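You operate a simulated robot arm through the tools that you are given. There is no shell and no other tool. Be economical: measure what you need, move in short steps, check, and stop when the job is done.

You run a simulated two-armed robot. Do the job below in one go: nothing can be reset, and whatever is moved stays where it is left.

TASK
Put one of the thermostats from the top of the purple table on top of the orange box there. Put the injector from the top of the purple table on the white sticker there. Take the small carton marked "1" from the top of the pink table and put it in the grey tray. Put the tall carton from the top of the pink table on top of the flat carton there. Put the black elbow on the belt behind engine two. Put two of the nuts from the top of the black table in the orange pan. Fetch the green filter and set it on the belt behind engine two. Put one of the cups from the top of the black table on the top of the cream table. Stack the red box marked "829" from the green bench on top of the red box marked "903". Put the brass elbow on the yellow square. Any order will do. Set down upright: tall carton, black elbow, green filter, cup, brass elbow.

Only the result counts: the job must be done as asked and must still hold three seconds after the hand-in. Knocking over, shifting, dropping, spilling or breaking anything else fails it.

THE ROBOT
Two 7-joint arms with two-finger grippers on one trunk, on a base that drives. Base frame: it is fixed to the floor where the robot stands at the start and does not move with it; the origin is under the middle of the robot, x ahead of it, y to its left, z up. Lengths are in m, angles in rad, forces in N, time in s.
The left shoulder is at the start at [0.078, 0.151, 0.988], the right one opposite. With the tool pointing down near the work surface each hand reaches from about 0.34 to 0.8 m from the robot's upright axis, wherever it stands, measured 20 degrees to its own side. Places, roughly: belt behind engine two [-3.5, 2.6, 0.3]; black elbow (7x4x7 cm) [-1.2, 1.9, 0.9]; brass elbow (7x4x7 cm) [-1.2, 15.9, 0.7]; cup [-1.25, 3, 1]; flat carton [-1, 1.5, 1]; green filter [-1, 3.25, 1]; grey tray (22x18 cm) [-1.44, -1.1, 0.86]; injector [0.5, 0.75, 1]; nut (2x2x2 cm) [-1, 2.1, 0.9]; orange box [0.5, 0.25, 1]; orange pan (17x18x6 cm) [-1, 2.7, 0.9]; red box [-1.25, 14.5, 0.75]; small carton [-0.75, 1, 0.75]; tall carton [-1.25, 1.75, 1]; thermostat [0.75, 0, 1]; top of the cream table [-1.4, -1.3, 0.8]; white sticker [0.5, 0.5, 0.75]; yellow square (26x20 cm) [-1.32, 14.72, 0.72]. Payload 2.54 kg a hand.
The tool frame of a hand sits at the grasp point between the pads (the TCP): z along the fingers, y along the line on which they close. The tips reach 0.03 m beyond it. Largest opening 0.116 m; the body of the gripper starts 0.095 m behind the TCP.
Orientation is that of the tool frame in the base frame, as a unit quaternion [w, x, y, z]. With the fingers straight down and closing along the base's y, the tool's x points along the base's -x, its y along +y and its z along -z.

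THE INTERFACE
- The arms move only by the tool arm_command. It takes "left_motion", "right_motion" or both (then of equal length, played together; a hand with none holds still); each is a list of rows, each a list of 7 numbers: the turn, a rotation vector about the base's x, y, z in rad, then the shift along the base's x, y, z in m, then the gripper command, from -1 (shut) to 1 (fully open), values between in proportion. In form: [[wx, wy, wz, dx, dy, dz, jaw], ...]. A call has 1 to 12 rows; each row is the pose to reach, as a shift and turn from the pose commanded when the call began. A row lasts 0.2 s, in which the tool goes at most 0.05 m and 0.15 rad; a call with a longer step from one row to the next is refused whole, and so is a gripper value outside its range. Where a pose cannot be reached the arm comes as near as it can. A force on the tool above 40 N (or 10 N above the force at the start of the call, whichever is more), or a blocked arm, ends the call early, and 0.2 s more pass. Each finger travels about 0.072 m/s and halts on what it meets, pressing with about 26 N; the grip force reading is that of the motor and also rises with nothing between the fingers. The clock runs only during rows and for 0.2 s after the last one: add rows that repeat a pose to give the fingers time. The reply holds the time, the measured pose of the TCP, the force on the tool along the base axes, the opening and the grip force, in the units named above and with some noise, with the torque about the TCP (base axes, N m) and any sound that the robot's microphone picked up, and new pictures: "pictures" is both (left out), scene, wrist or none (wrist: the cameras of the hands that moved).
- Cameras (640 x 400 px; columns grow to the right, rows downward): "scene" is now at [0.1185, 0.0768, 1.1567]; the picture's right is [0.84, -0.55, 0.00], its down [-0.05, -0.07, -1.00] and it looks along [0.55, 0.83, -0.08] (base axes); focal length 214 px, centre (320, 200). "left" rides on the left gripper at [0.069, 0.015, -0.122] in its tool frame; the picture's right is [-0.21, 0.98, 0.00], its down [-0.83, -0.18, -0.53] and it looks along [-0.52, -0.11, 0.85] (tool axes); focal length 251 px, centre (320, 200). "right" rides on the right gripper at [0.069, -0.015, -0.122] in its tool frame; the picture's right is [0.21, 0.98, 0.00], its down [-0.83, 0.18, -0.53] and it looks along [-0.52, 0.11, 0.85] (tool axes); focal length 251 px, centre (320, 200). There is no depth. A picture from a camera that has moved, and an enlarged one, comes with that camera's place and axes in the base frame and with its lens.
- raise_lower(by): slides the trunk up (or, below 0, down) by that many m; the arms and the scene camera ride with it, the base frame stays. It gives what a move gives, with no picture.
- steer(legs): drives the robot by 1 to 6 legs, each [ahead, left, turn to the left] in m, m and rad, along the robot's own axes; the way and the turn of a leg run together, so that a leg with both is an arc; at most 1.5 m and 3.142 rad a leg. The arms and the cameras ride along, it lands a little off, and it stops where it bumps. It gives what a move gives, and a new picture of the scene camera.
- head_to(pan, tilt): turns the head with the scene camera to pan (to the left, within 1.396 rad either way) and tilt (down, from -0.506 to 1.204), counted from straight ahead of the robot. It gives what a move gives, and a new picture of the scene camera.
- close_up(camera, box): a new picture of the part [left, top, right, bottom] of that camera's present view, enlarged. The clock stands still meanwhile.
- finish_job(): hands the job in; it is judged then, once.

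Work in short steps. Places have to be worked out from the pictures, the camera data and where the tool is seen: move nearer, look again, correct. Check each grasp and each placing, and mend what went wrong. You have 546 turns and 360 pictures in all, those below and enlarged ones among them. Open the grippers and draw the arms clear of the work before you hand the job in, unless the task says otherwise; then end with one line.

The tools are called as a command line: name --argument value ..., lists and objects as JSON in quotes. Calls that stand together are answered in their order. arm_command: Moves the arms, as the interface text tells. Its arguments: {"type":"object","properties":{"left_motion":{"type":"array"},"right_motion":{"type":"array"},"pictures":{"type":"string","enum":["both","scene","wrist","none"]}},"required":[]} The other tools are called the same way: raise_lower (by) slides the trunk up or down; steer (legs) drives the base; head_to (pan, tilt) turns the head that bears the scene camera; close_up (camera, box) takes an enlarged picture of a part of a camera's view; finish_job () hands the job in.

At the start:

```text
clock: 0.0
left_eef_pos: [0.283, 0.3892, 1.1126]
left_ee_rot: [0.0, 0.0, 1.0, 0.0]
left_contact_force: [0.5, -0.1, -0.7]
left_torque: [0.0, 0.03, -0.02]
left_width: 0.1163
left_finger_force: 0.1
right_eef_pos: [0.3327, 0.0248, 1.1289]
right_ee_rot: [0.001, 0.001, 1.0, 0.0]
right_contact_force: [0.1, -0.1, -0.6]
right_torque: [-0.02, -0.01, 0.01]
right_width: 0.116
right_finger_force: 0.0
trunk travel left (down, up): [-0.225, 0.064]
robot x, y, heading: [-0.0002, 0.0013, 0.001]
head pan, tilt: [0.99, 0.084]
```

scene: 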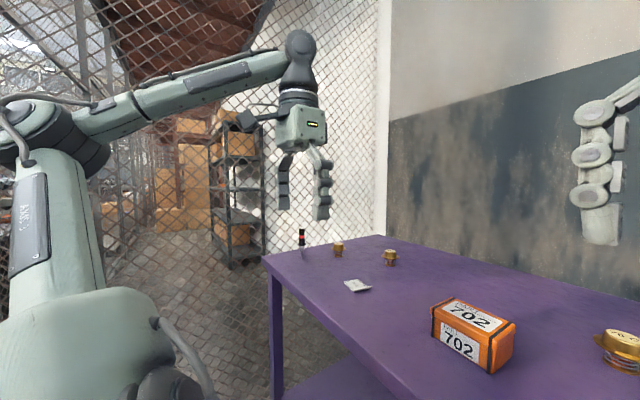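
right: 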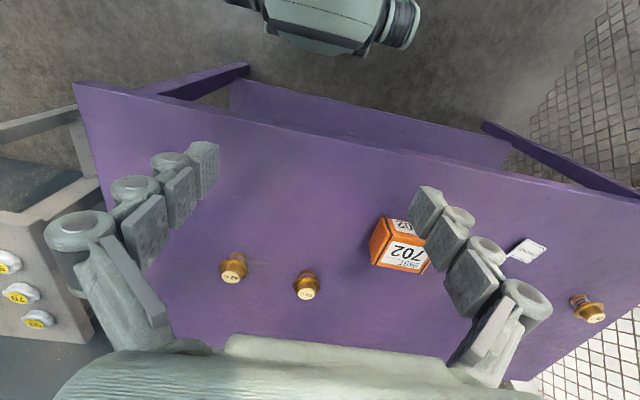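
left: 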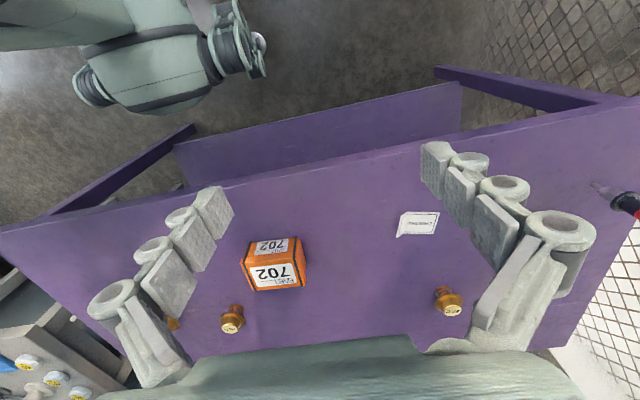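

The wrist views put the table top at z≈0.85, the orange box near (0.57,0.24) and a thermostat near (0.71,0.08). I take enlarged views to see their shapes before moving.

close_up --camera "right" --box '[200, 190, 460, 350]'

close_up --camera "scene" --box '[260, 210, 420, 310]'

head_to --pan 0.2 --tilt 0.6

```text
2.46 times, centred on (330, 270) of right
camera zoom: at [0.2636, 0.0088, 1.251], right [-0.21, 0.98, 0.0], down [0.83, 0.18, 0.53], along [0.52, 0.11, -0.85], focal length 619 px, centre (295, 28)
```

zoom: 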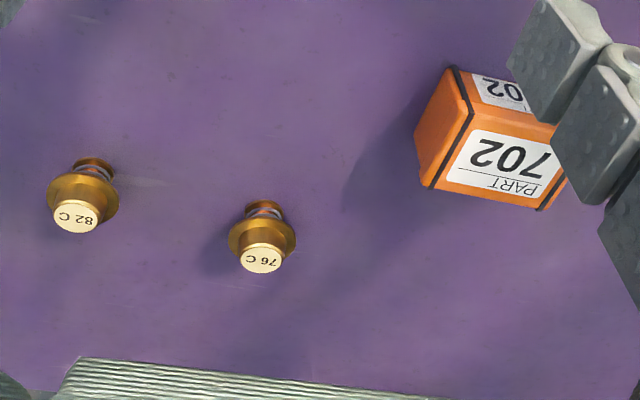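

```text
4.00 times, centred on (340, 260) of scene
camera zoom: at [0.1185, 0.0768, 1.1567], right [0.84, -0.55, 0.0], down [-0.05, -0.07, -1.0], along [0.55, 0.83, -0.08], focal length 858 px, centre (240, -40)
```

zoom: 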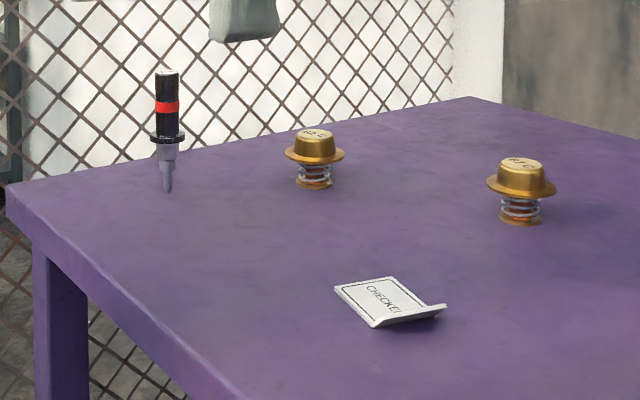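

```text
clock: 1.1
left_eef_pos: [0.2838, 0.3901, 1.1121]
left_ee_rot: [0.0, 0.0, 1.0, 0.0]
left_contact_force: [-0.4, 0.2, 0.5]
left_torque: [-0.03, 0.02, 0.01]
left_width: 0.1162
left_finger_force: 0.1
right_eef_pos: [0.3327, 0.0253, 1.1296]
right_ee_rot: [0.0, 0.0, 1.0, -0.001]
right_contact_force: [0.1, -0.3, 0.6]
right_torque: [-0.01, 0.01, 0.01]
right_width: 0.116
right_finger_force: 0.1
trunk travel left (down, up): [-0.225, 0.064]
robot x, y, heading: [0.001, -0.0008, 0.003]
head pan, tilt: [0.201, 0.6]
camera scene: at [0.1546, 0.0178, 1.1091], right [0.2, -0.98, 0.0], down [-0.55, -0.11, -0.83], along [0.81, 0.17, -0.56], focal length 214 px, centre (320, 200)
```

scene: 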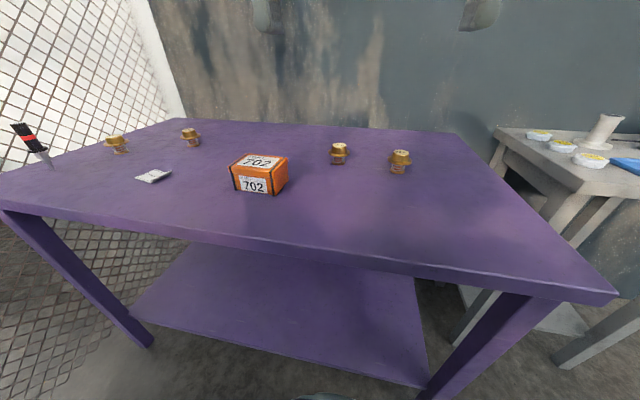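

There are four upright thermostats with a cap over a flange. The "76 C" one is at about (0.71, 0.076) with its top near 0.895, so I bring the right hand over it.

arm_command --right_motion '[[0, 0, 0, 0.042, 0.006, -0.01, 1], [0, 0, 0, 0.084, 0.011, -0.02, 1], [0, 0, 0, 0.126, 0.017, -0.03, 1], [0, 0, 0, 0.168, 0.023, -0.04, 1], [0, 0, 0, 0.21, 0.028, -0.05, 1], [0, 0, 0, 0.252, 0.034, -0.06, 1], [0, 0, 0, 0.294, 0.04, -0.07, 1], [0, 0, 0, 0.336, 0.045, -0.08, 1], [0, 0, 0, 0.377, 0.051, -0.09, 1], [0, 0, 0, 0.377, 0.051, -0.11, 1]]' --pictures "both"

```text
clock: 3.3
left_eef_pos: [0.2836, 0.3886, 1.1138]
left_ee_rot: [0.0, 0.0, 1.0, 0.0]
left_contact_force: [0.2, -0.7, -0.2]
left_torque: [0.02, -0.05, 0.02]
left_width: 0.1156
left_finger_force: 0.0
right_eef_pos: [0.6536, 0.0629, 1.0167]
right_ee_rot: [0.001, 0.0, 1.0, 0.0]
right_contact_force: [-0.4, 0.4, -0.1]
right_torque: [-0.01, 0.0, -0.03]
right_width: 0.1164
right_finger_force: 0.1
right hand out of reach, approached as far as the arm can: row 8, 9, 10
trunk travel left (down, up): [-0.225, 0.064]
robot x, y, heading: [-0.0004, -0.0017, 0.001]
head pan, tilt: [0.201, 0.6]
camera scene: at [0.1545, 0.0173, 1.1091], right [0.2, -0.98, 0.0], down [-0.55, -0.11, -0.83], along [0.81, 0.16, -0.56], focal length 214 px, centre (320, 200)
camera right: at [0.5842, 0.0468, 1.1387], right [-0.21, 0.98, 0.0], down [0.83, 0.18, 0.53], along [0.52, 0.12, -0.85], focal length 251 px, centre (320, 200)
```

scene: 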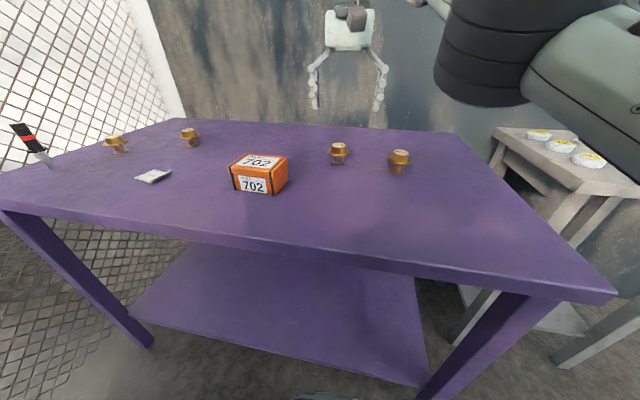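
right: 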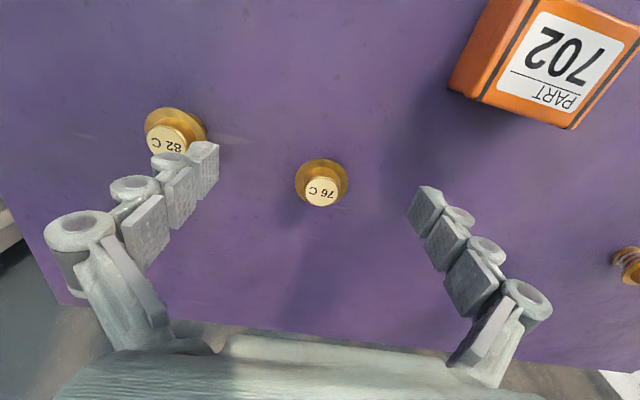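

At this height the arm stops short of x 0.71. I look down to see how much room there is between base and table before driving closer.

head_to --pan 0.0 --tilt 1.2

```text
clock: 4.3
left_eef_pos: [0.2825, 0.3904, 1.1133]
left_ee_rot: [-0.001, 0.0, 1.0, 0.0]
left_contact_force: [0.0, 0.6, 0.3]
left_torque: [0.0, 0.01, -0.03]
left_width: 0.1159
left_finger_force: 0.0
right_eef_pos: [0.6522, 0.0631, 1.0177]
right_ee_rot: [0.0, 0.001, 1.0, 0.0]
right_contact_force: [0.6, -0.9, -0.6]
right_torque: [0.02, -0.01, 0.02]
right_width: 0.1161
right_finger_force: 0.2
trunk travel left (down, up): [-0.225, 0.064]
robot x, y, heading: [0.0007, -0.003, 0.001]
head pan, tilt: [0.0, 1.201]
camera scene: at [0.124, 0.0001, 1.0645], right [0.0, -1.0, 0.0], down [-0.93, 0.0, -0.36], along [0.36, 0.0, -0.93], focal length 214 px, centre (320, 200)
```

scene: 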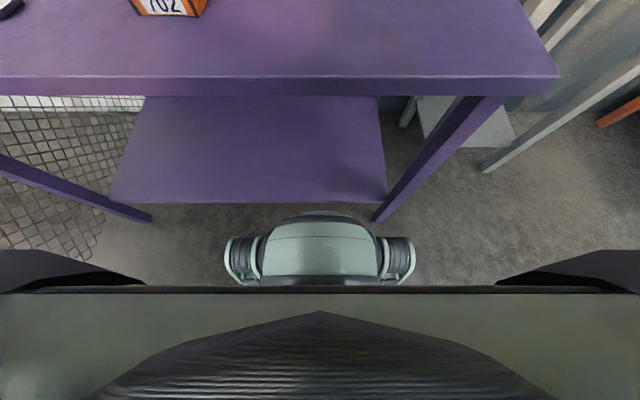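

The base is already close under the table edge, so I won't drive ahead. Reach should grow lower down; I lower the right hand to just above cap height, then extend.

arm_command --right_motion '[[0, 0, 0, 0, 0.003, -0.04, 1], [0, 0, 0, 0, 0.006, -0.08, 1], [0, 0, 0, 0.02, 0.012, -0.085, 1], [0, 0, 0, 0.04, 0.012, -0.085, 1], [0, 0, 0, 0.057, 0.012, -0.085, 1], [0, 0, 0, 0.057, 0.012, -0.085, 1]]' --pictures "wrist"

```text
clock: 5.7
left_eef_pos: [0.283, 0.3894, 1.1125]
left_ee_rot: [0.001, 0.0, 1.0, 0.0]
left_contact_force: [-0.6, 0.0, -0.3]
left_torque: [-0.01, -0.01, 0.01]
left_width: 0.1162
left_finger_force: 0.0
right_eef_pos: [0.681, 0.0686, 0.9281]
right_ee_rot: [-0.001, 0.0, 1.0, 0.0]
right_contact_force: [-0.5, 0.8, -0.6]
right_torque: [-0.02, 0.02, 0.02]
right_width: 0.1158
right_finger_force: 0.0
right hand out of reach, approached as far as the arm can: row 4, 5, 6
trunk travel left (down, up): [-0.225, 0.064]
robot x, y, heading: [0.001, 0.0008, 0.001]
head pan, tilt: [0.0, 1.201]
camera right: at [0.6125, 0.0538, 1.0495], right [-0.21, 0.98, 0.0], down [0.83, 0.18, 0.53], along [0.52, 0.11, -0.85], focal length 251 px, centre (320, 200)
```

right: 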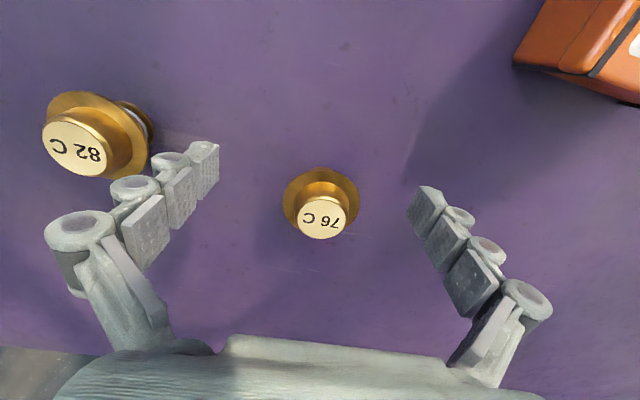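

Reach stops at x 0.681. Tilting the tool forward by 0.3 rad about y keeps the pads vertical and pulls the wrist back, so I tilt, then move around the thermostat at (0.717,0.077).

arm_command --right_motion '[[0, -0.15, 0, 0, 0.004, 0, 1], [0, -0.3, 0, 0.01, 0.008, 0, 1], [0, -0.3, 0, 0.036, 0.008, -0.02, 1], [0, -0.3, 0, 0.036, 0.008, -0.043, 1], [0, -0.3, 0, 0.036, 0.008, -0.043, 1]]' --pictures "wrist"

```text
clock: 6.9
left_eef_pos: [0.2827, 0.3892, 1.1133]
left_ee_rot: [0.0, -0.001, 1.0, -0.001]
left_contact_force: [-0.7, 0.0, -0.2]
left_torque: [0.0, -0.02, 0.03]
left_width: 0.116
left_finger_force: 0.0
right_eef_pos: [0.718, 0.0774, 0.8828]
right_ee_rot: [0.149, 0.0, 0.989, -0.001]
right_contact_force: [0.4, 1.1, -0.6]
right_torque: [0.0, 0.02, 0.01]
right_width: 0.1158
right_finger_force: 0.0
trunk travel left (down, up): [-0.225, 0.064]
robot x, y, heading: [-0.0025, 0.0004, -0.003]
head pan, tilt: [0.0, 1.201]
camera right: at [0.6159, 0.0613, 0.9794], right [-0.2, 0.98, -0.06], down [0.63, 0.18, 0.75], along [0.75, 0.11, -0.65], focal length 251 px, centre (320, 200)
```

right: 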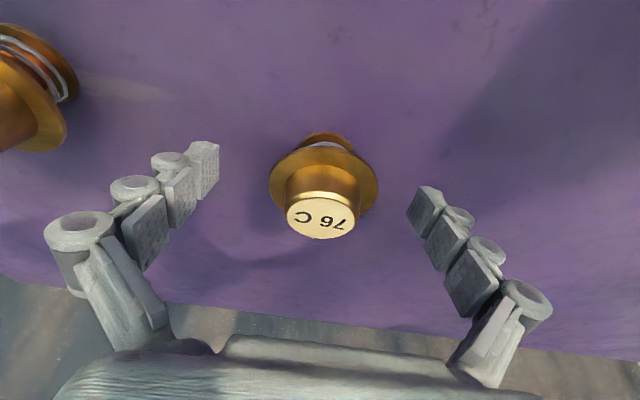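

The flange centre computes to (0.719, 0.076), right between the pads, so I close.

arm_command --right_motion '[[0, 0, 0, 0, 0, 0, -1], [0, 0, 0, 0, 0, 0, -1], [0, 0, 0, 0, 0, 0, -1], [0, 0, 0, 0, 0, 0, -1], [0, 0, 0, 0, 0, 0.04, -1], [0, 0, 0, -0.02, 0, 0.08, -1], [0, 0, 0, -0.02, 0, 0.1, -1]]' --pictures "wrist"

```text
clock: 8.5
left_eef_pos: [0.2827, 0.3896, 1.1116]
left_ee_rot: [0.0, -0.001, 1.0, -0.001]
left_contact_force: [-0.2, 0.7, 0.0]
left_torque: [-0.03, -0.02, -0.01]
left_width: 0.1159
left_finger_force: 0.1
right_eef_pos: [0.6977, 0.078, 0.9836]
right_ee_rot: [0.15, 0.0, 0.989, -0.001]
right_contact_force: [0.7, 0.5, 0.0]
right_torque: [-0.03, -0.01, 0.0]
right_width: 0.0596
right_finger_force: 26.2
trunk travel left (down, up): [-0.225, 0.064]
robot x, y, heading: [0.0038, -0.0001, -0.0]
head pan, tilt: [0.0, 1.201]
camera right: at [0.5953, 0.0621, 1.0799], right [-0.21, 0.98, -0.06], down [0.63, 0.18, 0.75], along [0.75, 0.12, -0.65], focal length 251 px, centre (320, 200)
```

right: 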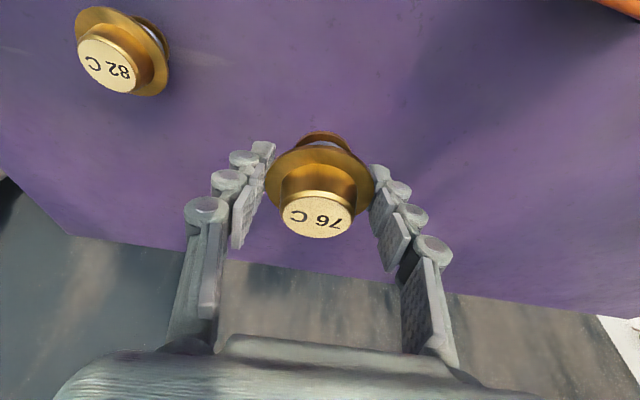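

Thermostat is held upright (width 0.0596). I carry it over near the orange box at safe height and look.

arm_command --right_motion '[[0, 0, 0, -0.028, 0.034, 0.01, -1], [0, 0, 0, -0.056, 0.068, 0.02, -1], [0, 0, 0, -0.084, 0.102, 0.02, -1], [0, 0, 0, -0.112, 0.136, 0.02, -1], [0, 0, 0, -0.126, 0.164, 0.02, -1], [0, 0, 0, -0.126, 0.164, 0.02, -1]]' --pictures "wrist"

head_to --pan 0.3 --tilt 0.6

```text
clock: 9.9
left_eef_pos: [0.2828, 0.3887, 1.1125]
left_ee_rot: [0.001, 0.0, 1.0, 0.0]
left_contact_force: [-0.2, 0.9, -0.5]
left_torque: [-0.01, 0.01, 0.0]
left_width: 0.1158
left_finger_force: 0.0
right_eef_pos: [0.5771, 0.2323, 1.0041]
right_ee_rot: [0.149, 0.0, 0.989, 0.0]
right_contact_force: [-0.5, 0.3, -0.6]
right_torque: [-0.01, 0.0, -0.01]
right_width: 0.0595
right_finger_force: 26.1
right hand out of reach, approached as far as the arm can: row 5, 6
trunk travel left (down, up): [-0.225, 0.064]
robot x, y, heading: [-0.0017, 0.0008, 0.002]
head pan, tilt: [0.0, 1.201]
camera right: at [0.4751, 0.2168, 1.0994], right [-0.2, 0.98, -0.06], down [0.63, 0.18, 0.75], along [0.75, 0.11, -0.65], focal length 251 px, centre (320, 200)
```

right: 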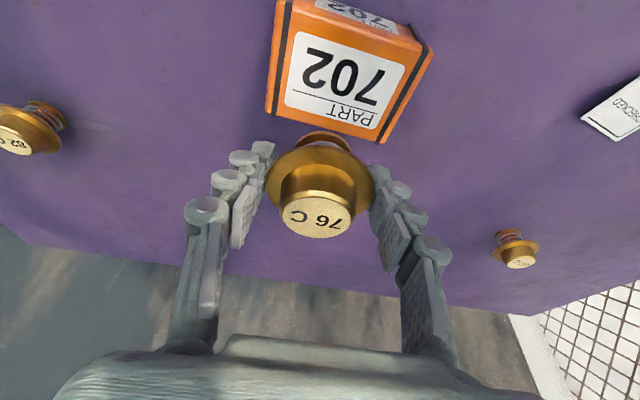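

```text
clock: 10.9
left_eef_pos: [0.2838, 0.389, 1.1129]
left_ee_rot: [0.0, 0.0, 1.0, 0.001]
left_contact_force: [-0.1, -0.5, -0.5]
left_torque: [0.0, 0.0, 0.02]
left_width: 0.1159
left_finger_force: 0.1
right_eef_pos: [0.5779, 0.2324, 1.004]
right_ee_rot: [0.149, 0.0, 0.989, 0.0]
right_contact_force: [-0.4, 0.6, -0.4]
right_torque: [0.0, 0.01, 0.0]
right_width: 0.0597
right_finger_force: 25.9
trunk travel left (down, up): [-0.225, 0.064]
robot x, y, heading: [-0.0027, 0.0017, -0.0]
head pan, tilt: [0.3, 0.6]
camera scene: at [0.1525, 0.0262, 1.109], right [0.3, -0.96, 0.0], down [-0.54, -0.17, -0.82], along [0.79, 0.24, -0.57], focal length 214 px, centre (320, 200)
```

scene: 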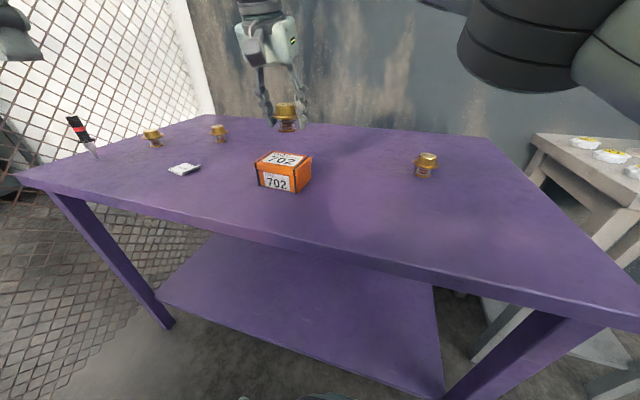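

Box top centre works out to (0.562, 0.2415) at z≈0.90. I move over it and lower to just above.

arm_command --right_motion '[[0, 0, 0, -0.015, 0.01, 0, -1], [0, 0, 0, -0.015, 0.01, -0.03, -1], [0, 0, 0, -0.015, 0.01, -0.055, -1], [0, 0, 0, -0.015, 0.01, -0.062, -1]]' --pictures "both"

```text
clock: 11.9
left_eef_pos: [0.2834, 0.3895, 1.1135]
left_ee_rot: [0.0, 0.0, 1.0, 0.0]
left_contact_force: [0.8, 0.1, -0.8]
left_torque: [-0.01, 0.03, 0.0]
left_width: 0.1159
left_finger_force: 0.1
right_eef_pos: [0.5597, 0.2427, 0.9441]
right_ee_rot: [0.151, 0.0, 0.988, 0.002]
right_contact_force: [0.4, 1.3, 10.0]
right_torque: [0.05, 0.07, -0.04]
right_width: 0.06
right_finger_force: 25.9
trunk travel left (down, up): [-0.225, 0.064]
robot x, y, heading: [-0.0004, 0.0008, -0.004]
head pan, tilt: [0.3, 0.6]
camera scene: at [0.1517, 0.0262, 1.1095], right [0.3, -0.96, 0.0], down [-0.54, -0.17, -0.83], along [0.79, 0.24, -0.56], focal length 214 px, centre (320, 200)
camera right: at [0.4598, 0.2262, 1.039], right [-0.2, 0.98, -0.06], down [0.63, 0.18, 0.76], along [0.75, 0.12, -0.65], focal length 251 px, centre (320, 200)
```

scene: 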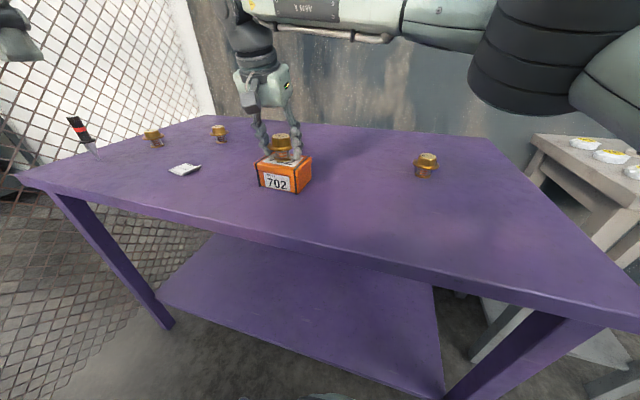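
right: 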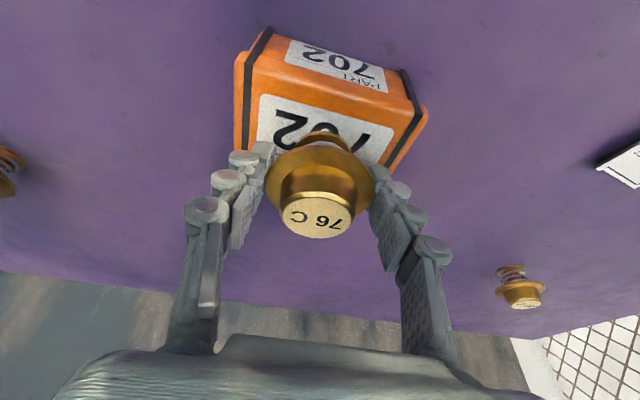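

Contact at 10 N: the thermostat base is on the box. I open and lift away.

arm_command --right_motion '[[0, 0, 0, 0, 0, 0.001, 0], [0, 0, 0, 0, 0, 0.001, 1], [0, 0, 0, 0, 0, 0.001, 1], [0, 0, 0, 0, 0, 0.001, 1], [0, 0, 0, 0, 0, 0.04, 1], [0, 0, 0, -0.03, -0.01, 0.08, 1], [0, 0, 0, -0.06, -0.04, 0.1, 1]]' --pictures "both"

```text
refused: row 6 steps farther than a row can; nothing moved
```

Row too long; I shorten the steps.

arm_command --right_motion '[[0, 0, 0, 0, 0, 0.001, 0], [0, 0, 0, 0, 0, 0.001, 1], [0, 0, 0, 0, 0, 0.001, 1], [0, 0, 0, 0, 0, 0.001, 1], [0, 0, 0, 0, 0, 0.04, 1], [0, 0, 0, -0.01, -0.01, 0.08, 1], [0, 0, 0, -0.04, -0.03, 0.1, 1]]' --pictures "both"

```text
clock: 13.5
left_eef_pos: [0.2841, 0.3882, 1.1125]
left_ee_rot: [0.001, 0.0, 1.0, 0.0]
left_contact_force: [-0.1, -0.6, 0.1]
left_torque: [-0.01, -0.02, 0.01]
left_width: 0.1159
left_finger_force: 0.0
right_eef_pos: [0.5217, 0.2132, 1.044]
right_ee_rot: [0.15, 0.0, 0.989, 0.001]
right_contact_force: [-0.5, -0.6, -0.4]
right_torque: [-0.01, -0.03, 0.04]
right_width: 0.116
right_finger_force: 0.1
trunk travel left (down, up): [-0.225, 0.064]
robot x, y, heading: [0.0022, 0.0004, -0.003]
head pan, tilt: [0.3, 0.6]
camera scene: at [0.1521, 0.0258, 1.1091], right [0.3, -0.96, 0.0], down [-0.54, -0.17, -0.83], along [0.79, 0.24, -0.56], focal length 214 px, centre (320, 200)
camera right: at [0.42, 0.1968, 1.1391], right [-0.2, 0.98, -0.06], down [0.63, 0.18, 0.76], along [0.75, 0.12, -0.65], focal length 251 px, centre (320, 200)
```

scene: 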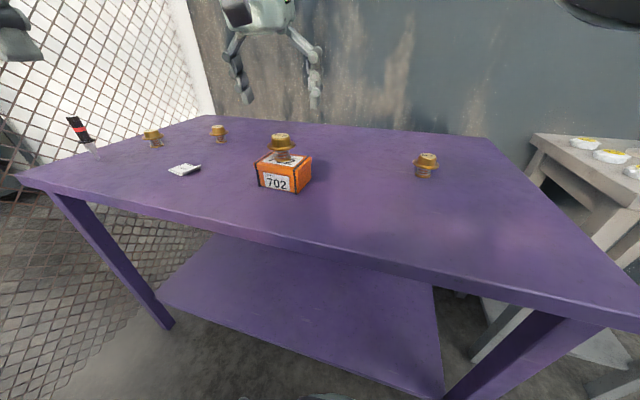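
right: 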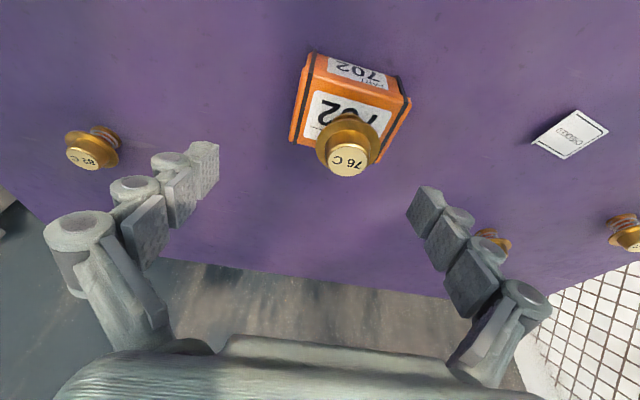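

The thermostat stands on the box. The injector is at about (0.53,0.84), too far for the left arm, so I look left to check room for driving that way.

head_to --pan 1.3 --tilt 0.45

```text
clock: 14.8
left_eef_pos: [0.2835, 0.3895, 1.1126]
left_ee_rot: [0.0, -0.001, 1.0, 0.0]
left_contact_force: [0.6, 0.4, 0.4]
left_torque: [0.0, 0.02, 0.01]
left_width: 0.1162
left_finger_force: 0.2
right_eef_pos: [0.5225, 0.2138, 1.0422]
right_ee_rot: [0.149, 0.0, 0.989, 0.001]
right_contact_force: [0.9, -0.1, 0.0]
right_torque: [0.0, 0.02, -0.03]
right_width: 0.116
right_finger_force: 0.1
trunk travel left (down, up): [-0.225, 0.064]
robot x, y, heading: [0.001, -0.0026, -0.001]
head pan, tilt: [1.3, 0.45]
camera scene: at [0.0926, 0.0886, 1.1226], right [0.96, -0.27, 0.0], down [-0.12, -0.42, -0.9], along [0.24, 0.87, -0.44], focal length 214 px, centre (320, 200)
```

scene: 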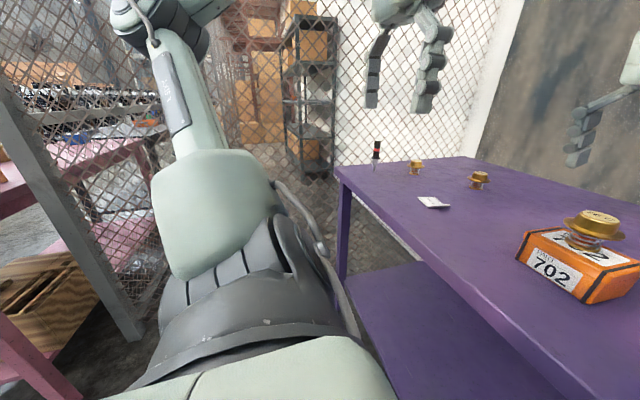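

I zoom on the fence to find where its bottom runs.

close_up --camera "scene" --box '[240, 100, 440, 290]'

close_up --camera "scene" --box '[0, 40, 240, 390]'

```text
2.11 times, centred on (340, 195) of scene
camera zoom: at [0.0926, 0.0886, 1.1226], right [0.96, -0.27, 0.0], down [-0.12, -0.42, -0.9], along [0.24, 0.87, -0.44], focal length 452 px, centre (278, 210)
```

zoom: 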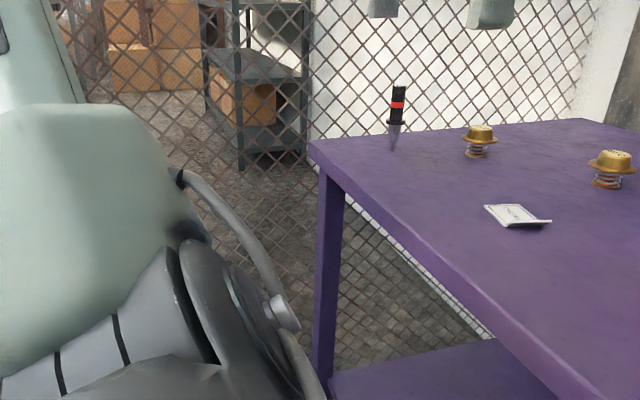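

```text
1.14 times, centred on (120, 215) of scene
camera zoom: at [0.0926, 0.0886, 1.1226], right [0.96, -0.27, 0.0], down [-0.12, -0.42, -0.9], along [0.24, 0.87, -0.44], focal length 245 px, centre (549, 183)
```

zoom: 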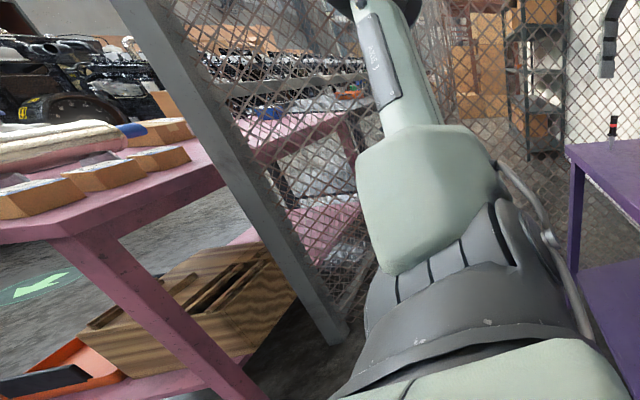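

The fence runs at y≈1.06 beyond the table's left edge (y≈0.87), so a 0.28 m sideways drive is fine. I retract the right hand first.

arm_command --right_motion '[[0, 0, 0, -0.01, -0.01, 0.04, 1], [0, 0.1, 0, -0.04, -0.04, 0.06, 1], [0, 0.2, 0, -0.07, -0.07, 0.07, 1], [0, 0.3, 0, -0.1, -0.1, 0.08, 1], [0, 0.3, 0, -0.13, -0.13, 0.08, 1], [0, 0.3, 0, -0.16, -0.16, 0.08, 1], [0, 0.3, 0, -0.19, -0.19, 0.08, 1], [0, 0.3, 0, -0.19, -0.22, 0.08, 1]]' --pictures "none"

steer --legs '[[0, 0.28, 0]]'

```text
clock: 16.6
left_eef_pos: [0.2835, 0.3902, 1.1131]
left_ee_rot: [0.0, 0.0, 1.0, 0.0]
left_contact_force: [0.4, 0.3, -0.2]
left_torque: [-0.01, -0.02, 0.03]
left_width: 0.116
left_finger_force: 0.0
right_eef_pos: [0.3319, -0.0077, 1.123]
right_ee_rot: [0.0, 0.0, 1.0, 0.0]
right_contact_force: [-0.3, -0.5, -0.7]
right_torque: [0.04, 0.02, 0.0]
right_width: 0.1158
right_finger_force: 0.0
trunk travel left (down, up): [-0.225, 0.064]
robot x, y, heading: [0.0003, -0.0008, 0.007]
head pan, tilt: [1.3, 0.45]
```

```text
clock: 19.9
left_eef_pos: [0.2825, 0.6697, 1.1112]
left_ee_rot: [0.0, 0.0, 1.0, 0.0]
left_contact_force: [-0.4, 0.7, 0.0]
left_torque: [-0.02, 0.01, -0.01]
left_width: 0.1158
left_finger_force: 0.0
right_eef_pos: [0.3313, 0.2738, 1.1244]
right_ee_rot: [0.001, 0.0, 1.0, 0.0]
right_contact_force: [0.9, -0.3, -0.3]
right_torque: [-0.03, 0.03, -0.01]
right_width: 0.116
right_finger_force: 0.1
trunk travel left (down, up): [-0.225, 0.064]
robot x, y, heading: [0.0036, 0.2807, 0.0]
head pan, tilt: [1.3, 0.45]
camera scene: at [0.0927, 0.37, 1.1226], right [0.96, -0.27, 0.0], down [-0.12, -0.42, -0.9], along [0.24, 0.87, -0.44], focal length 214 px, centre (320, 200)
```

scene: 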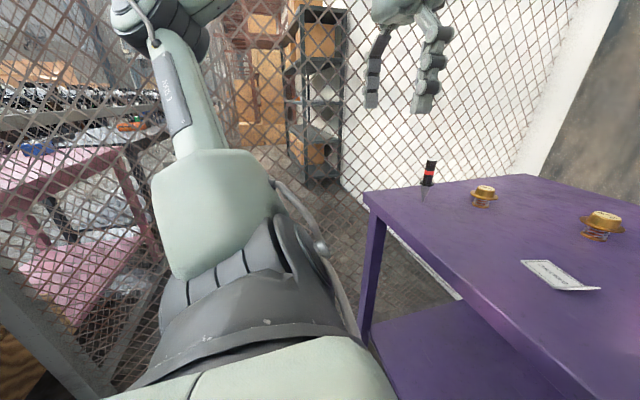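

Drive landed at y 0.28. I zoom on the injector and sticker to fix their places.

close_up --camera "scene" --box '[380, 130, 620, 300]'

close_up --camera "left" --box '[200, 100, 640, 390]'

```text
2.35 times, centred on (500, 215) of scene
camera zoom: at [0.0927, 0.37, 1.1226], right [0.96, -0.27, 0.0], down [-0.12, -0.42, -0.9], along [0.24, 0.87, -0.44], focal length 505 px, centre (-104, 165)
```

zoom: 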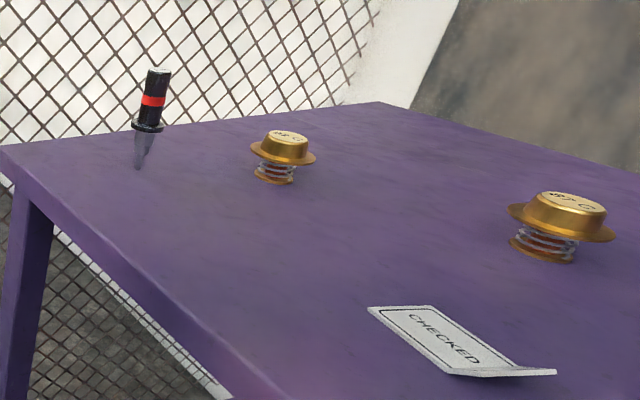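

```text
1.38 times, centred on (420, 245) of left
camera zoom: at [0.2147, 0.6862, 1.2347], right [0.22, 0.98, 0.0], down [0.83, -0.18, 0.53], along [0.52, -0.12, -0.85], focal length 347 px, centre (182, 138)
```

zoom: 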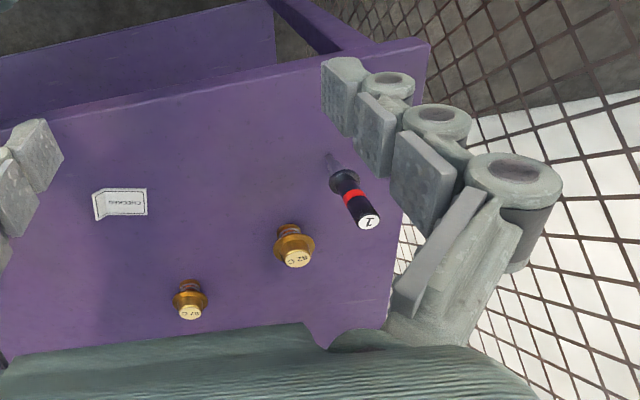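

The injector stands upright at about (0.522, 0.82), top z≈0.968; black barrel spans 0.905–0.968. I bring the left hand above it.

arm_command --left_motion '[[0, 0, 0, 0.035, 0.021, -0.011, 1], [0, 0, 0, 0.07, 0.043, -0.022, 1], [0, 0, 0, 0.105, 0.064, -0.033, 1], [0, 0, 0, 0.14, 0.086, -0.044, 1], [0, 0, 0, 0.175, 0.107, -0.055, 1], [0, 0, 0, 0.21, 0.129, -0.066, 1], [0, 0, 0, 0.24, 0.15, -0.075, 1], [0, 0, 0, 0.24, 0.15, -0.075, 1]]' --pictures "wrist"

```text
clock: 21.7
left_eef_pos: [0.5234, 0.8195, 1.0373]
left_ee_rot: [0.0, 0.002, 1.0, 0.0]
left_contact_force: [0.2, 0.0, 0.0]
left_torque: [-0.01, -0.04, -0.02]
left_width: 0.1162
left_finger_force: 0.1
right_eef_pos: [0.3328, 0.273, 1.1239]
right_ee_rot: [-0.001, 0.0, 1.0, 0.0]
right_contact_force: [-0.3, 0.1, 0.2]
right_torque: [0.02, -0.03, 0.0]
right_width: 0.1162
right_finger_force: 0.1
trunk travel left (down, up): [-0.225, 0.064]
robot x, y, heading: [-0.0018, 0.2801, 0.0]
head pan, tilt: [1.3, 0.45]
camera left: at [0.4548, 0.8357, 1.1593], right [0.22, 0.98, 0.0], down [0.83, -0.18, 0.53], along [0.52, -0.11, -0.85], focal length 251 px, centre (320, 200)
```

left: 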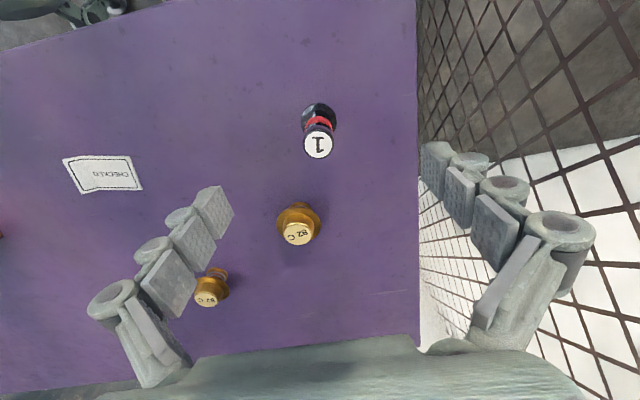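

The cap centre is at (0.5206, 0.820), right under the hand. I descend to TCP z 0.94 and close on the barrel.

arm_command --left_motion '[[0, 0, 0, -0.002, 0.001, -0.04, 1], [0, 0, 0, -0.002, 0.001, -0.08, 1], [0, 0, 0, -0.002, 0.001, -0.097, 1], [0, 0, 0, -0.002, 0.001, -0.097, -1], [0, 0, 0, -0.002, 0.001, -0.097, -1], [0, 0, 0, -0.002, 0.001, -0.097, -1], [0, 0, 0, -0.002, 0.001, -0.097, -1], [0, 0, 0, -0.002, 0.001, -0.097, -1], [0, 0, 0, -0.002, 0.001, -0.097, -1]]' --pictures "wrist"

```text
clock: 23.7
left_eef_pos: [0.5214, 0.8208, 0.9418]
left_ee_rot: [0.002, 0.001, 1.0, 0.001]
left_contact_force: [2.0, -1.3, 6.1]
left_torque: [-0.13, -0.08, 0.03]
left_width: 0.024
left_finger_force: 26.3
right_eef_pos: [0.332, 0.2718, 1.1221]
right_ee_rot: [0.0, 0.001, 1.0, 0.0]
right_contact_force: [1.4, -0.2, -0.6]
right_torque: [-0.03, 0.03, 0.0]
right_width: 0.116
right_finger_force: 0.1
trunk travel left (down, up): [-0.225, 0.064]
robot x, y, heading: [-0.0, 0.2802, -0.002]
head pan, tilt: [1.3, 0.45]
camera left: at [0.4525, 0.8364, 1.0633], right [0.22, 0.98, 0.0], down [0.82, -0.18, 0.54], along [0.52, -0.11, -0.84], focal length 251 px, centre (320, 200)
```

left: 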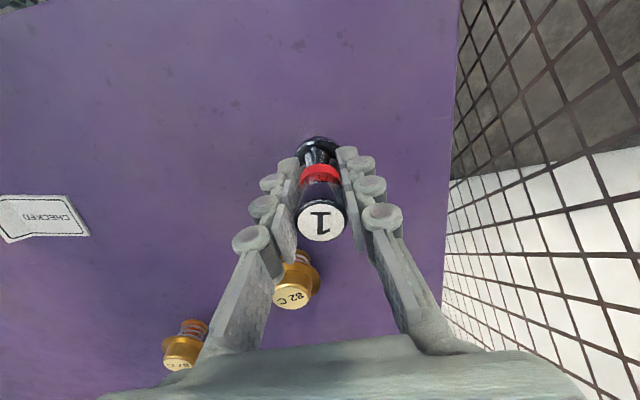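

Held (width 0.024). I lift it 8 cm and carry it toward the sticker at about (0.541, 0.515), stopping above for a look.

arm_command --left_motion '[[0, 0, 0, 0, 0, 0.04, -1], [0, 0, 0, 0, -0.01, 0.08, -1], [0, 0, 0, 0.003, -0.055, 0.08, -1], [0, 0, 0, 0.006, -0.1, 0.08, -1], [0, 0, 0, 0.009, -0.145, 0.08, -1], [0, 0, 0, 0.012, -0.19, 0.08, -1], [0, 0, 0, 0.015, -0.235, 0.08, -1], [0, 0, 0, 0.018, -0.275, 0.08, -1], [0, 0, 0, 0.02, -0.305, 0.08, -1], [0, 0, 0, 0.02, -0.305, 0.06, -1]]' --pictures "wrist"

head_to --pan 0.45 --tilt 0.6

```text
clock: 25.9
left_eef_pos: [0.5412, 0.5163, 0.9985]
left_ee_rot: [-0.002, 0.0, 1.0, 0.0]
left_contact_force: [0.0, -0.1, -2.4]
left_torque: [0.0, -0.01, -0.07]
left_width: 0.0235
left_finger_force: 26.1
right_eef_pos: [0.3331, 0.2737, 1.123]
right_ee_rot: [-0.001, 0.001, 1.0, 0.0]
right_contact_force: [1.0, -0.4, 0.6]
right_torque: [0.0, 0.0, 0.0]
right_width: 0.1159
right_finger_force: 0.1
trunk travel left (down, up): [-0.225, 0.064]
robot x, y, heading: [-0.0005, 0.2795, 0.004]
head pan, tilt: [1.3, 0.45]
camera left: at [0.4729, 0.5322, 1.122], right [0.22, 0.98, 0.0], down [0.83, -0.18, 0.53], along [0.52, -0.12, -0.85], focal length 251 px, centre (320, 200)
```

left: 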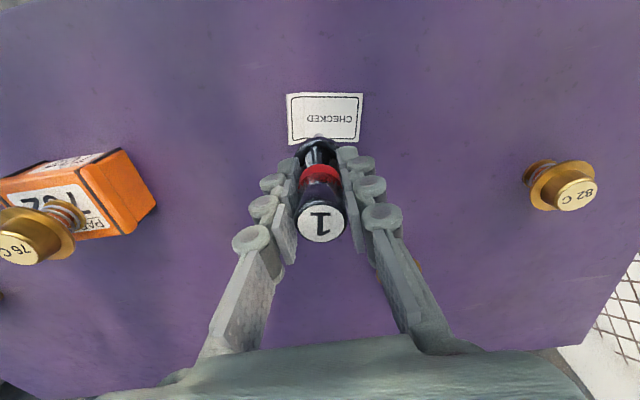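

```text
clock: 27.1
left_eef_pos: [0.5426, 0.5167, 1.0005]
left_ee_rot: [0.0, 0.001, 1.0, 0.001]
left_contact_force: [-0.5, -0.5, -3.0]
left_torque: [-0.02, -0.01, -0.01]
left_width: 0.0237
left_finger_force: 26.0
right_eef_pos: [0.336, 0.2713, 1.1226]
right_ee_rot: [-0.002, -0.002, 1.0, -0.001]
right_contact_force: [47.0, -52.6, -19.3]
right_torque: [7.38, 4.51, 5.55]
right_width: 0.116
right_finger_force: 0.1
trunk travel left (down, up): [-0.225, 0.064]
robot x, y, heading: [0.0014, 0.2827, 0.001]
head pan, tilt: [0.45, 0.6]
camera scene: at [0.1355, 0.3404, 1.1122], right [0.66, -0.75, 0.0], down [-0.4, -0.35, -0.84], along [0.63, 0.56, -0.54], focal length 214 px, centre (320, 200)
```

scene: 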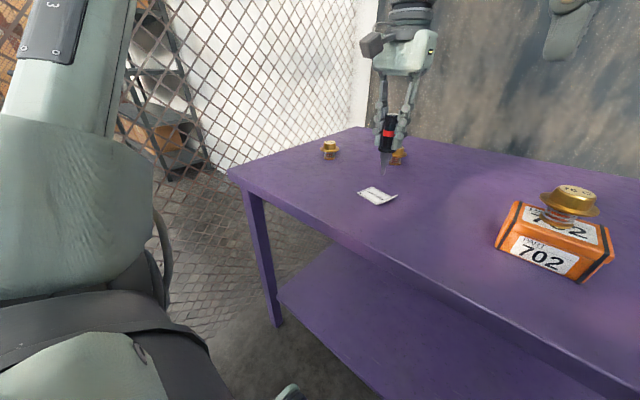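

The head seems to have bumped the right hand on its way (force 47 N on it). I move the right hand away sideways, to the robot's right.

arm_command --right_motion '[[0, 0, 0, 0.02, -0.03, 0, 1], [0, 0, 0, 0.04, -0.07, 0, 1], [0, 0, 0, 0.04, -0.11, 0, 1], [0, 0, 0, 0.04, -0.15, 0, 1], [0, 0, 0, 0.04, -0.19, 0, 1]]' --pictures "scene"

```text
clock: 28.3
left_eef_pos: [0.5418, 0.5156, 1.0006]
left_ee_rot: [0.0, 0.001, 1.0, -0.001]
left_contact_force: [-0.1, -0.8, -2.2]
left_torque: [0.03, -0.03, -0.03]
left_width: 0.0237
left_finger_force: 26.0
right_eef_pos: [0.3704, 0.0815, 1.1233]
right_ee_rot: [0.0, 0.0, 1.0, 0.001]
right_contact_force: [-0.9, 0.8, 0.5]
right_torque: [0.0, 0.0, 0.01]
right_width: 0.116
right_finger_force: 0.1
trunk travel left (down, up): [-0.225, 0.064]
robot x, y, heading: [0.0011, 0.2785, 0.002]
head pan, tilt: [0.45, 0.6]
camera scene: at [0.1476, 0.3194, 1.1091], right [0.43, -0.9, 0.0], down [-0.51, -0.24, -0.83], along [0.74, 0.36, -0.56], focal length 214 px, centre (320, 200)
```

scene: 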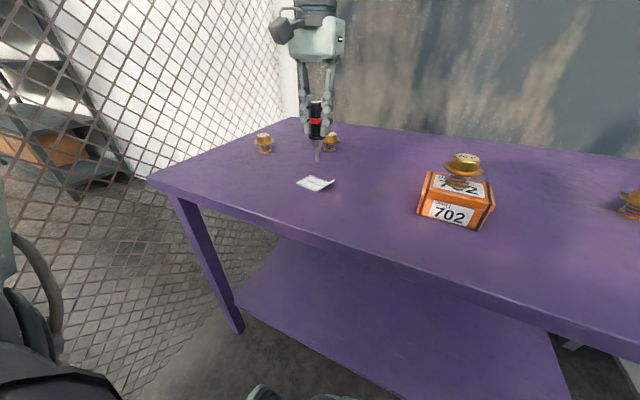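

Sticker centre is at about (0.544, 0.521). I lower the injector to its original standing height there.

arm_command --left_motion '[[0, 0, 0, 0.002, 0.005, -0.03, -1], [0, 0, 0, 0.002, 0.005, -0.05, -1], [0, 0, 0, 0.002, 0.005, -0.055, -1], [0, 0, 0, 0.002, 0.005, -0.058, -1], [0, 0, 0, 0.002, 0.005, -0.058, -1]]' --pictures "wrist"

```text
clock: 29.5
left_eef_pos: [0.5431, 0.522, 0.9427]
left_ee_rot: [0.001, 0.0, 1.0, -0.001]
left_contact_force: [0.4, 1.6, 7.5]
left_torque: [0.08, 0.01, 0.01]
left_width: 0.0241
left_finger_force: 25.9
right_eef_pos: [0.3723, 0.0832, 1.123]
right_ee_rot: [0.0, 0.0, 1.0, 0.0]
right_contact_force: [-0.3, -0.1, 0.3]
right_torque: [-0.01, 0.02, -0.01]
right_width: 0.1162
right_finger_force: 0.1
trunk travel left (down, up): [-0.225, 0.064]
robot x, y, heading: [0.0007, 0.2802, 0.002]
head pan, tilt: [0.45, 0.6]
camera left: at [0.4739, 0.5369, 1.0657], right [0.22, 0.98, 0.0], down [0.82, -0.18, 0.54], along [0.52, -0.12, -0.84], focal length 251 px, centre (320, 200)
```

left: 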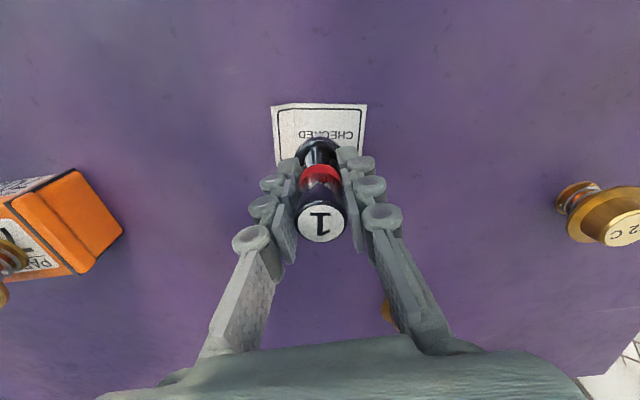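

It's in contact over the sticker (7.5 N). I raise 1 mm, open slowly and lift off straight up.

arm_command --left_motion '[[0, 0, 0, 0, 0, 0.001, -0.45], [0, 0, 0, 0, 0, 0.001, -0.2], [0, 0, 0, 0, 0, 0.001, 0.2], [0, 0, 0, 0, 0, 0.001, 0.6], [0, 0, 0, 0, 0, 0.001, 0.6], [0, 0, 0, 0, 0, 0.04, 0.6], [0, 0, 0, 0, 0, 0.08, 0.6], [0, 0, 0, 0, 0, 0.12, 1], [0, 0, 0, -0.05, 0, 0.12, 1]]' --pictures "both"

```text
clock: 31.5
left_eef_pos: [0.4929, 0.5201, 1.0618]
left_ee_rot: [0.001, 0.001, 1.0, 0.0]
left_contact_force: [-0.8, -0.7, 0.6]
left_torque: [0.01, 0.01, -0.04]
left_width: 0.1162
left_finger_force: 0.1
right_eef_pos: [0.3721, 0.0838, 1.123]
right_ee_rot: [0.0, 0.0, 1.0, 0.0]
right_contact_force: [-0.3, 0.4, 0.1]
right_torque: [0.02, -0.01, 0.01]
right_width: 0.1163
right_finger_force: 0.1
trunk travel left (down, up): [-0.225, 0.064]
robot x, y, heading: [0.0006, 0.2792, -0.008]
head pan, tilt: [0.45, 0.6]
camera scene: at [0.1467, 0.32, 1.1093], right [0.43, -0.9, 0.0], down [-0.51, -0.25, -0.83], along [0.74, 0.36, -0.56], focal length 214 px, centre (320, 200)
camera left: at [0.4225, 0.5372, 1.1843], right [0.22, 0.98, 0.0], down [0.82, -0.18, 0.53], along [0.52, -0.12, -0.84], focal length 251 px, centre (320, 200)
```

scene: 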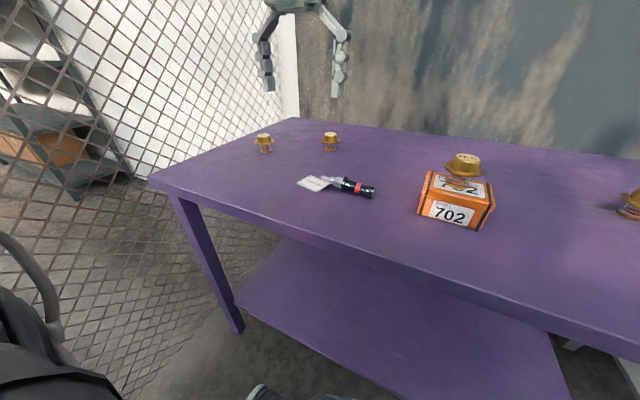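
left: 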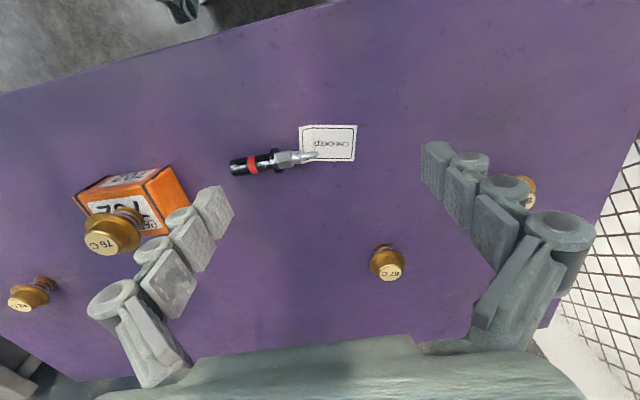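

It toppled when released and now lies along −y with only its tip on the sticker (middle at about y 0.44). It need not be upright, so I'll regrip the barrel lying down and shift it so its middle lies on the sticker; first I rotate the left hand by −90° above it.

arm_command --left_motion '[[0, 0, -0.143, 0.005, -0.01, 0, 1], [0, 0, -0.286, 0.01, -0.02, 0, 1], [0, 0, -0.429, 0.015, -0.03, 0, 1], [0, 0, -0.571, 0.02, -0.04, 0, 1], [0, 0, -0.714, 0.025, -0.05, 0, 1], [0, 0, -0.857, 0.03, -0.06, 0, 1], [0, 0, -1.0, 0.035, -0.07, 0, 1], [0, 0, -1.143, 0.04, -0.08, 0, 1], [0, 0, -1.286, 0.045, -0.09, 0, 1], [0, 0, -1.429, 0.05, -0.1, -0.02, 1], [0, 0, -1.571, 0.05, -0.11, -0.05, 1], [0, 0, -1.571, 0.05, -0.11, -0.05, 1]]' --pictures "both"

```text
clock: 34.1
left_eef_pos: [0.5415, 0.4151, 1.0098]
left_ee_rot: [0.001, 0.708, 0.706, 0.0]
left_contact_force: [0.1, -0.8, 0.1]
left_torque: [0.0, 0.01, 0.02]
left_width: 0.1161
left_finger_force: 0.2
left hand out of reach, approached as far as the arm can: row 9, 10, 11, 12
right_eef_pos: [0.3717, 0.0836, 1.1234]
right_ee_rot: [-0.001, 0.001, 1.0, 0.0]
right_contact_force: [-0.3, -0.5, -0.2]
right_torque: [0.03, -0.01, -0.02]
right_width: 0.1159
right_finger_force: 0.1
trunk travel left (down, up): [-0.225, 0.064]
robot x, y, heading: [0.0021, 0.2807, 0.004]
head pan, tilt: [0.45, 0.6]
camera scene: at [0.1477, 0.3198, 1.1091], right [0.43, -0.9, 0.0], down [-0.51, -0.25, -0.83], along [0.74, 0.36, -0.56], focal length 214 px, centre (320, 200)
camera left: at [0.5555, 0.485, 1.1319], right [0.98, -0.22, 0.0], down [-0.18, -0.82, 0.53], along [-0.12, -0.52, -0.85], focal length 251 px, centre (320, 200)
```

scene: 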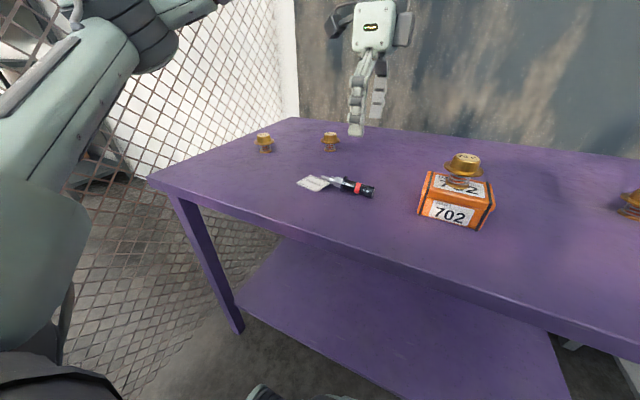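
left: 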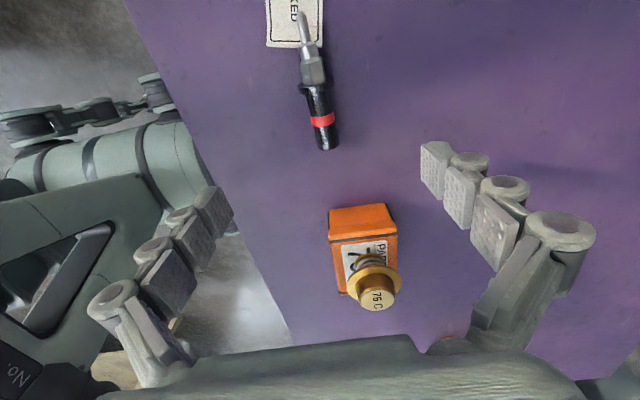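

The barrel spans y 0.386–0.45 at x≈0.542, directly under the hand. I descend to TCP z 0.884 and close.

arm_command --left_motion '[[0, 0, 0, 0, 0, -0.045, 1], [0, 0, 0, 0, 0, -0.09, 1], [0, 0, 0, 0, 0, -0.115, 1], [0, 0, 0, 0, 0, -0.126, 1], [0, 0, 0, 0, 0, -0.126, 0], [0, 0, 0, 0, 0, -0.126, -1], [0, 0, 0, 0, 0, -0.126, -1], [0, 0, 0, 0, 0, -0.126, -1], [0, 0, 0, 0, 0, -0.126, -1], [0, 0, 0, 0, 0, -0.126, -1]]' --pictures "wrist"

```text
clock: 36.3
left_eef_pos: [0.5411, 0.4158, 0.8852]
left_ee_rot: [0.0, 0.708, 0.706, 0.0]
left_contact_force: [-0.4, 0.0, -0.2]
left_torque: [0.02, 0.03, 0.02]
left_width: 0.0232
left_finger_force: 26.2
right_eef_pos: [0.3728, 0.0832, 1.1227]
right_ee_rot: [0.0, 0.001, 1.0, 0.0]
right_contact_force: [-0.9, -0.5, 0.6]
right_torque: [0.0, 0.02, 0.0]
right_width: 0.1158
right_finger_force: 0.0
trunk travel left (down, up): [-0.225, 0.064]
robot x, y, heading: [0.0012, 0.2832, -0.005]
head pan, tilt: [0.45, 0.6]
camera left: at [0.5557, 0.485, 1.0069], right [0.98, -0.22, 0.0], down [-0.18, -0.83, 0.53], along [-0.12, -0.52, -0.85], focal length 251 px, centre (320, 200)
```

left: 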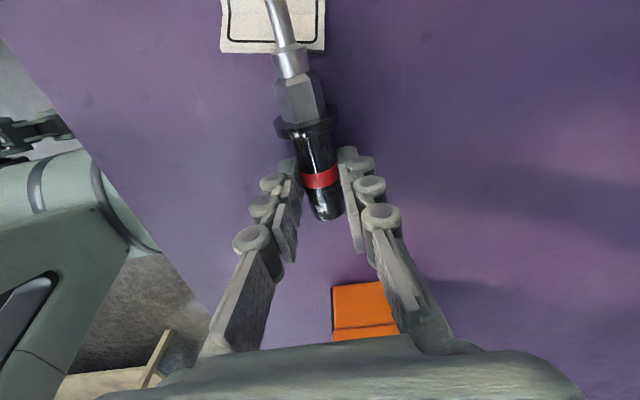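

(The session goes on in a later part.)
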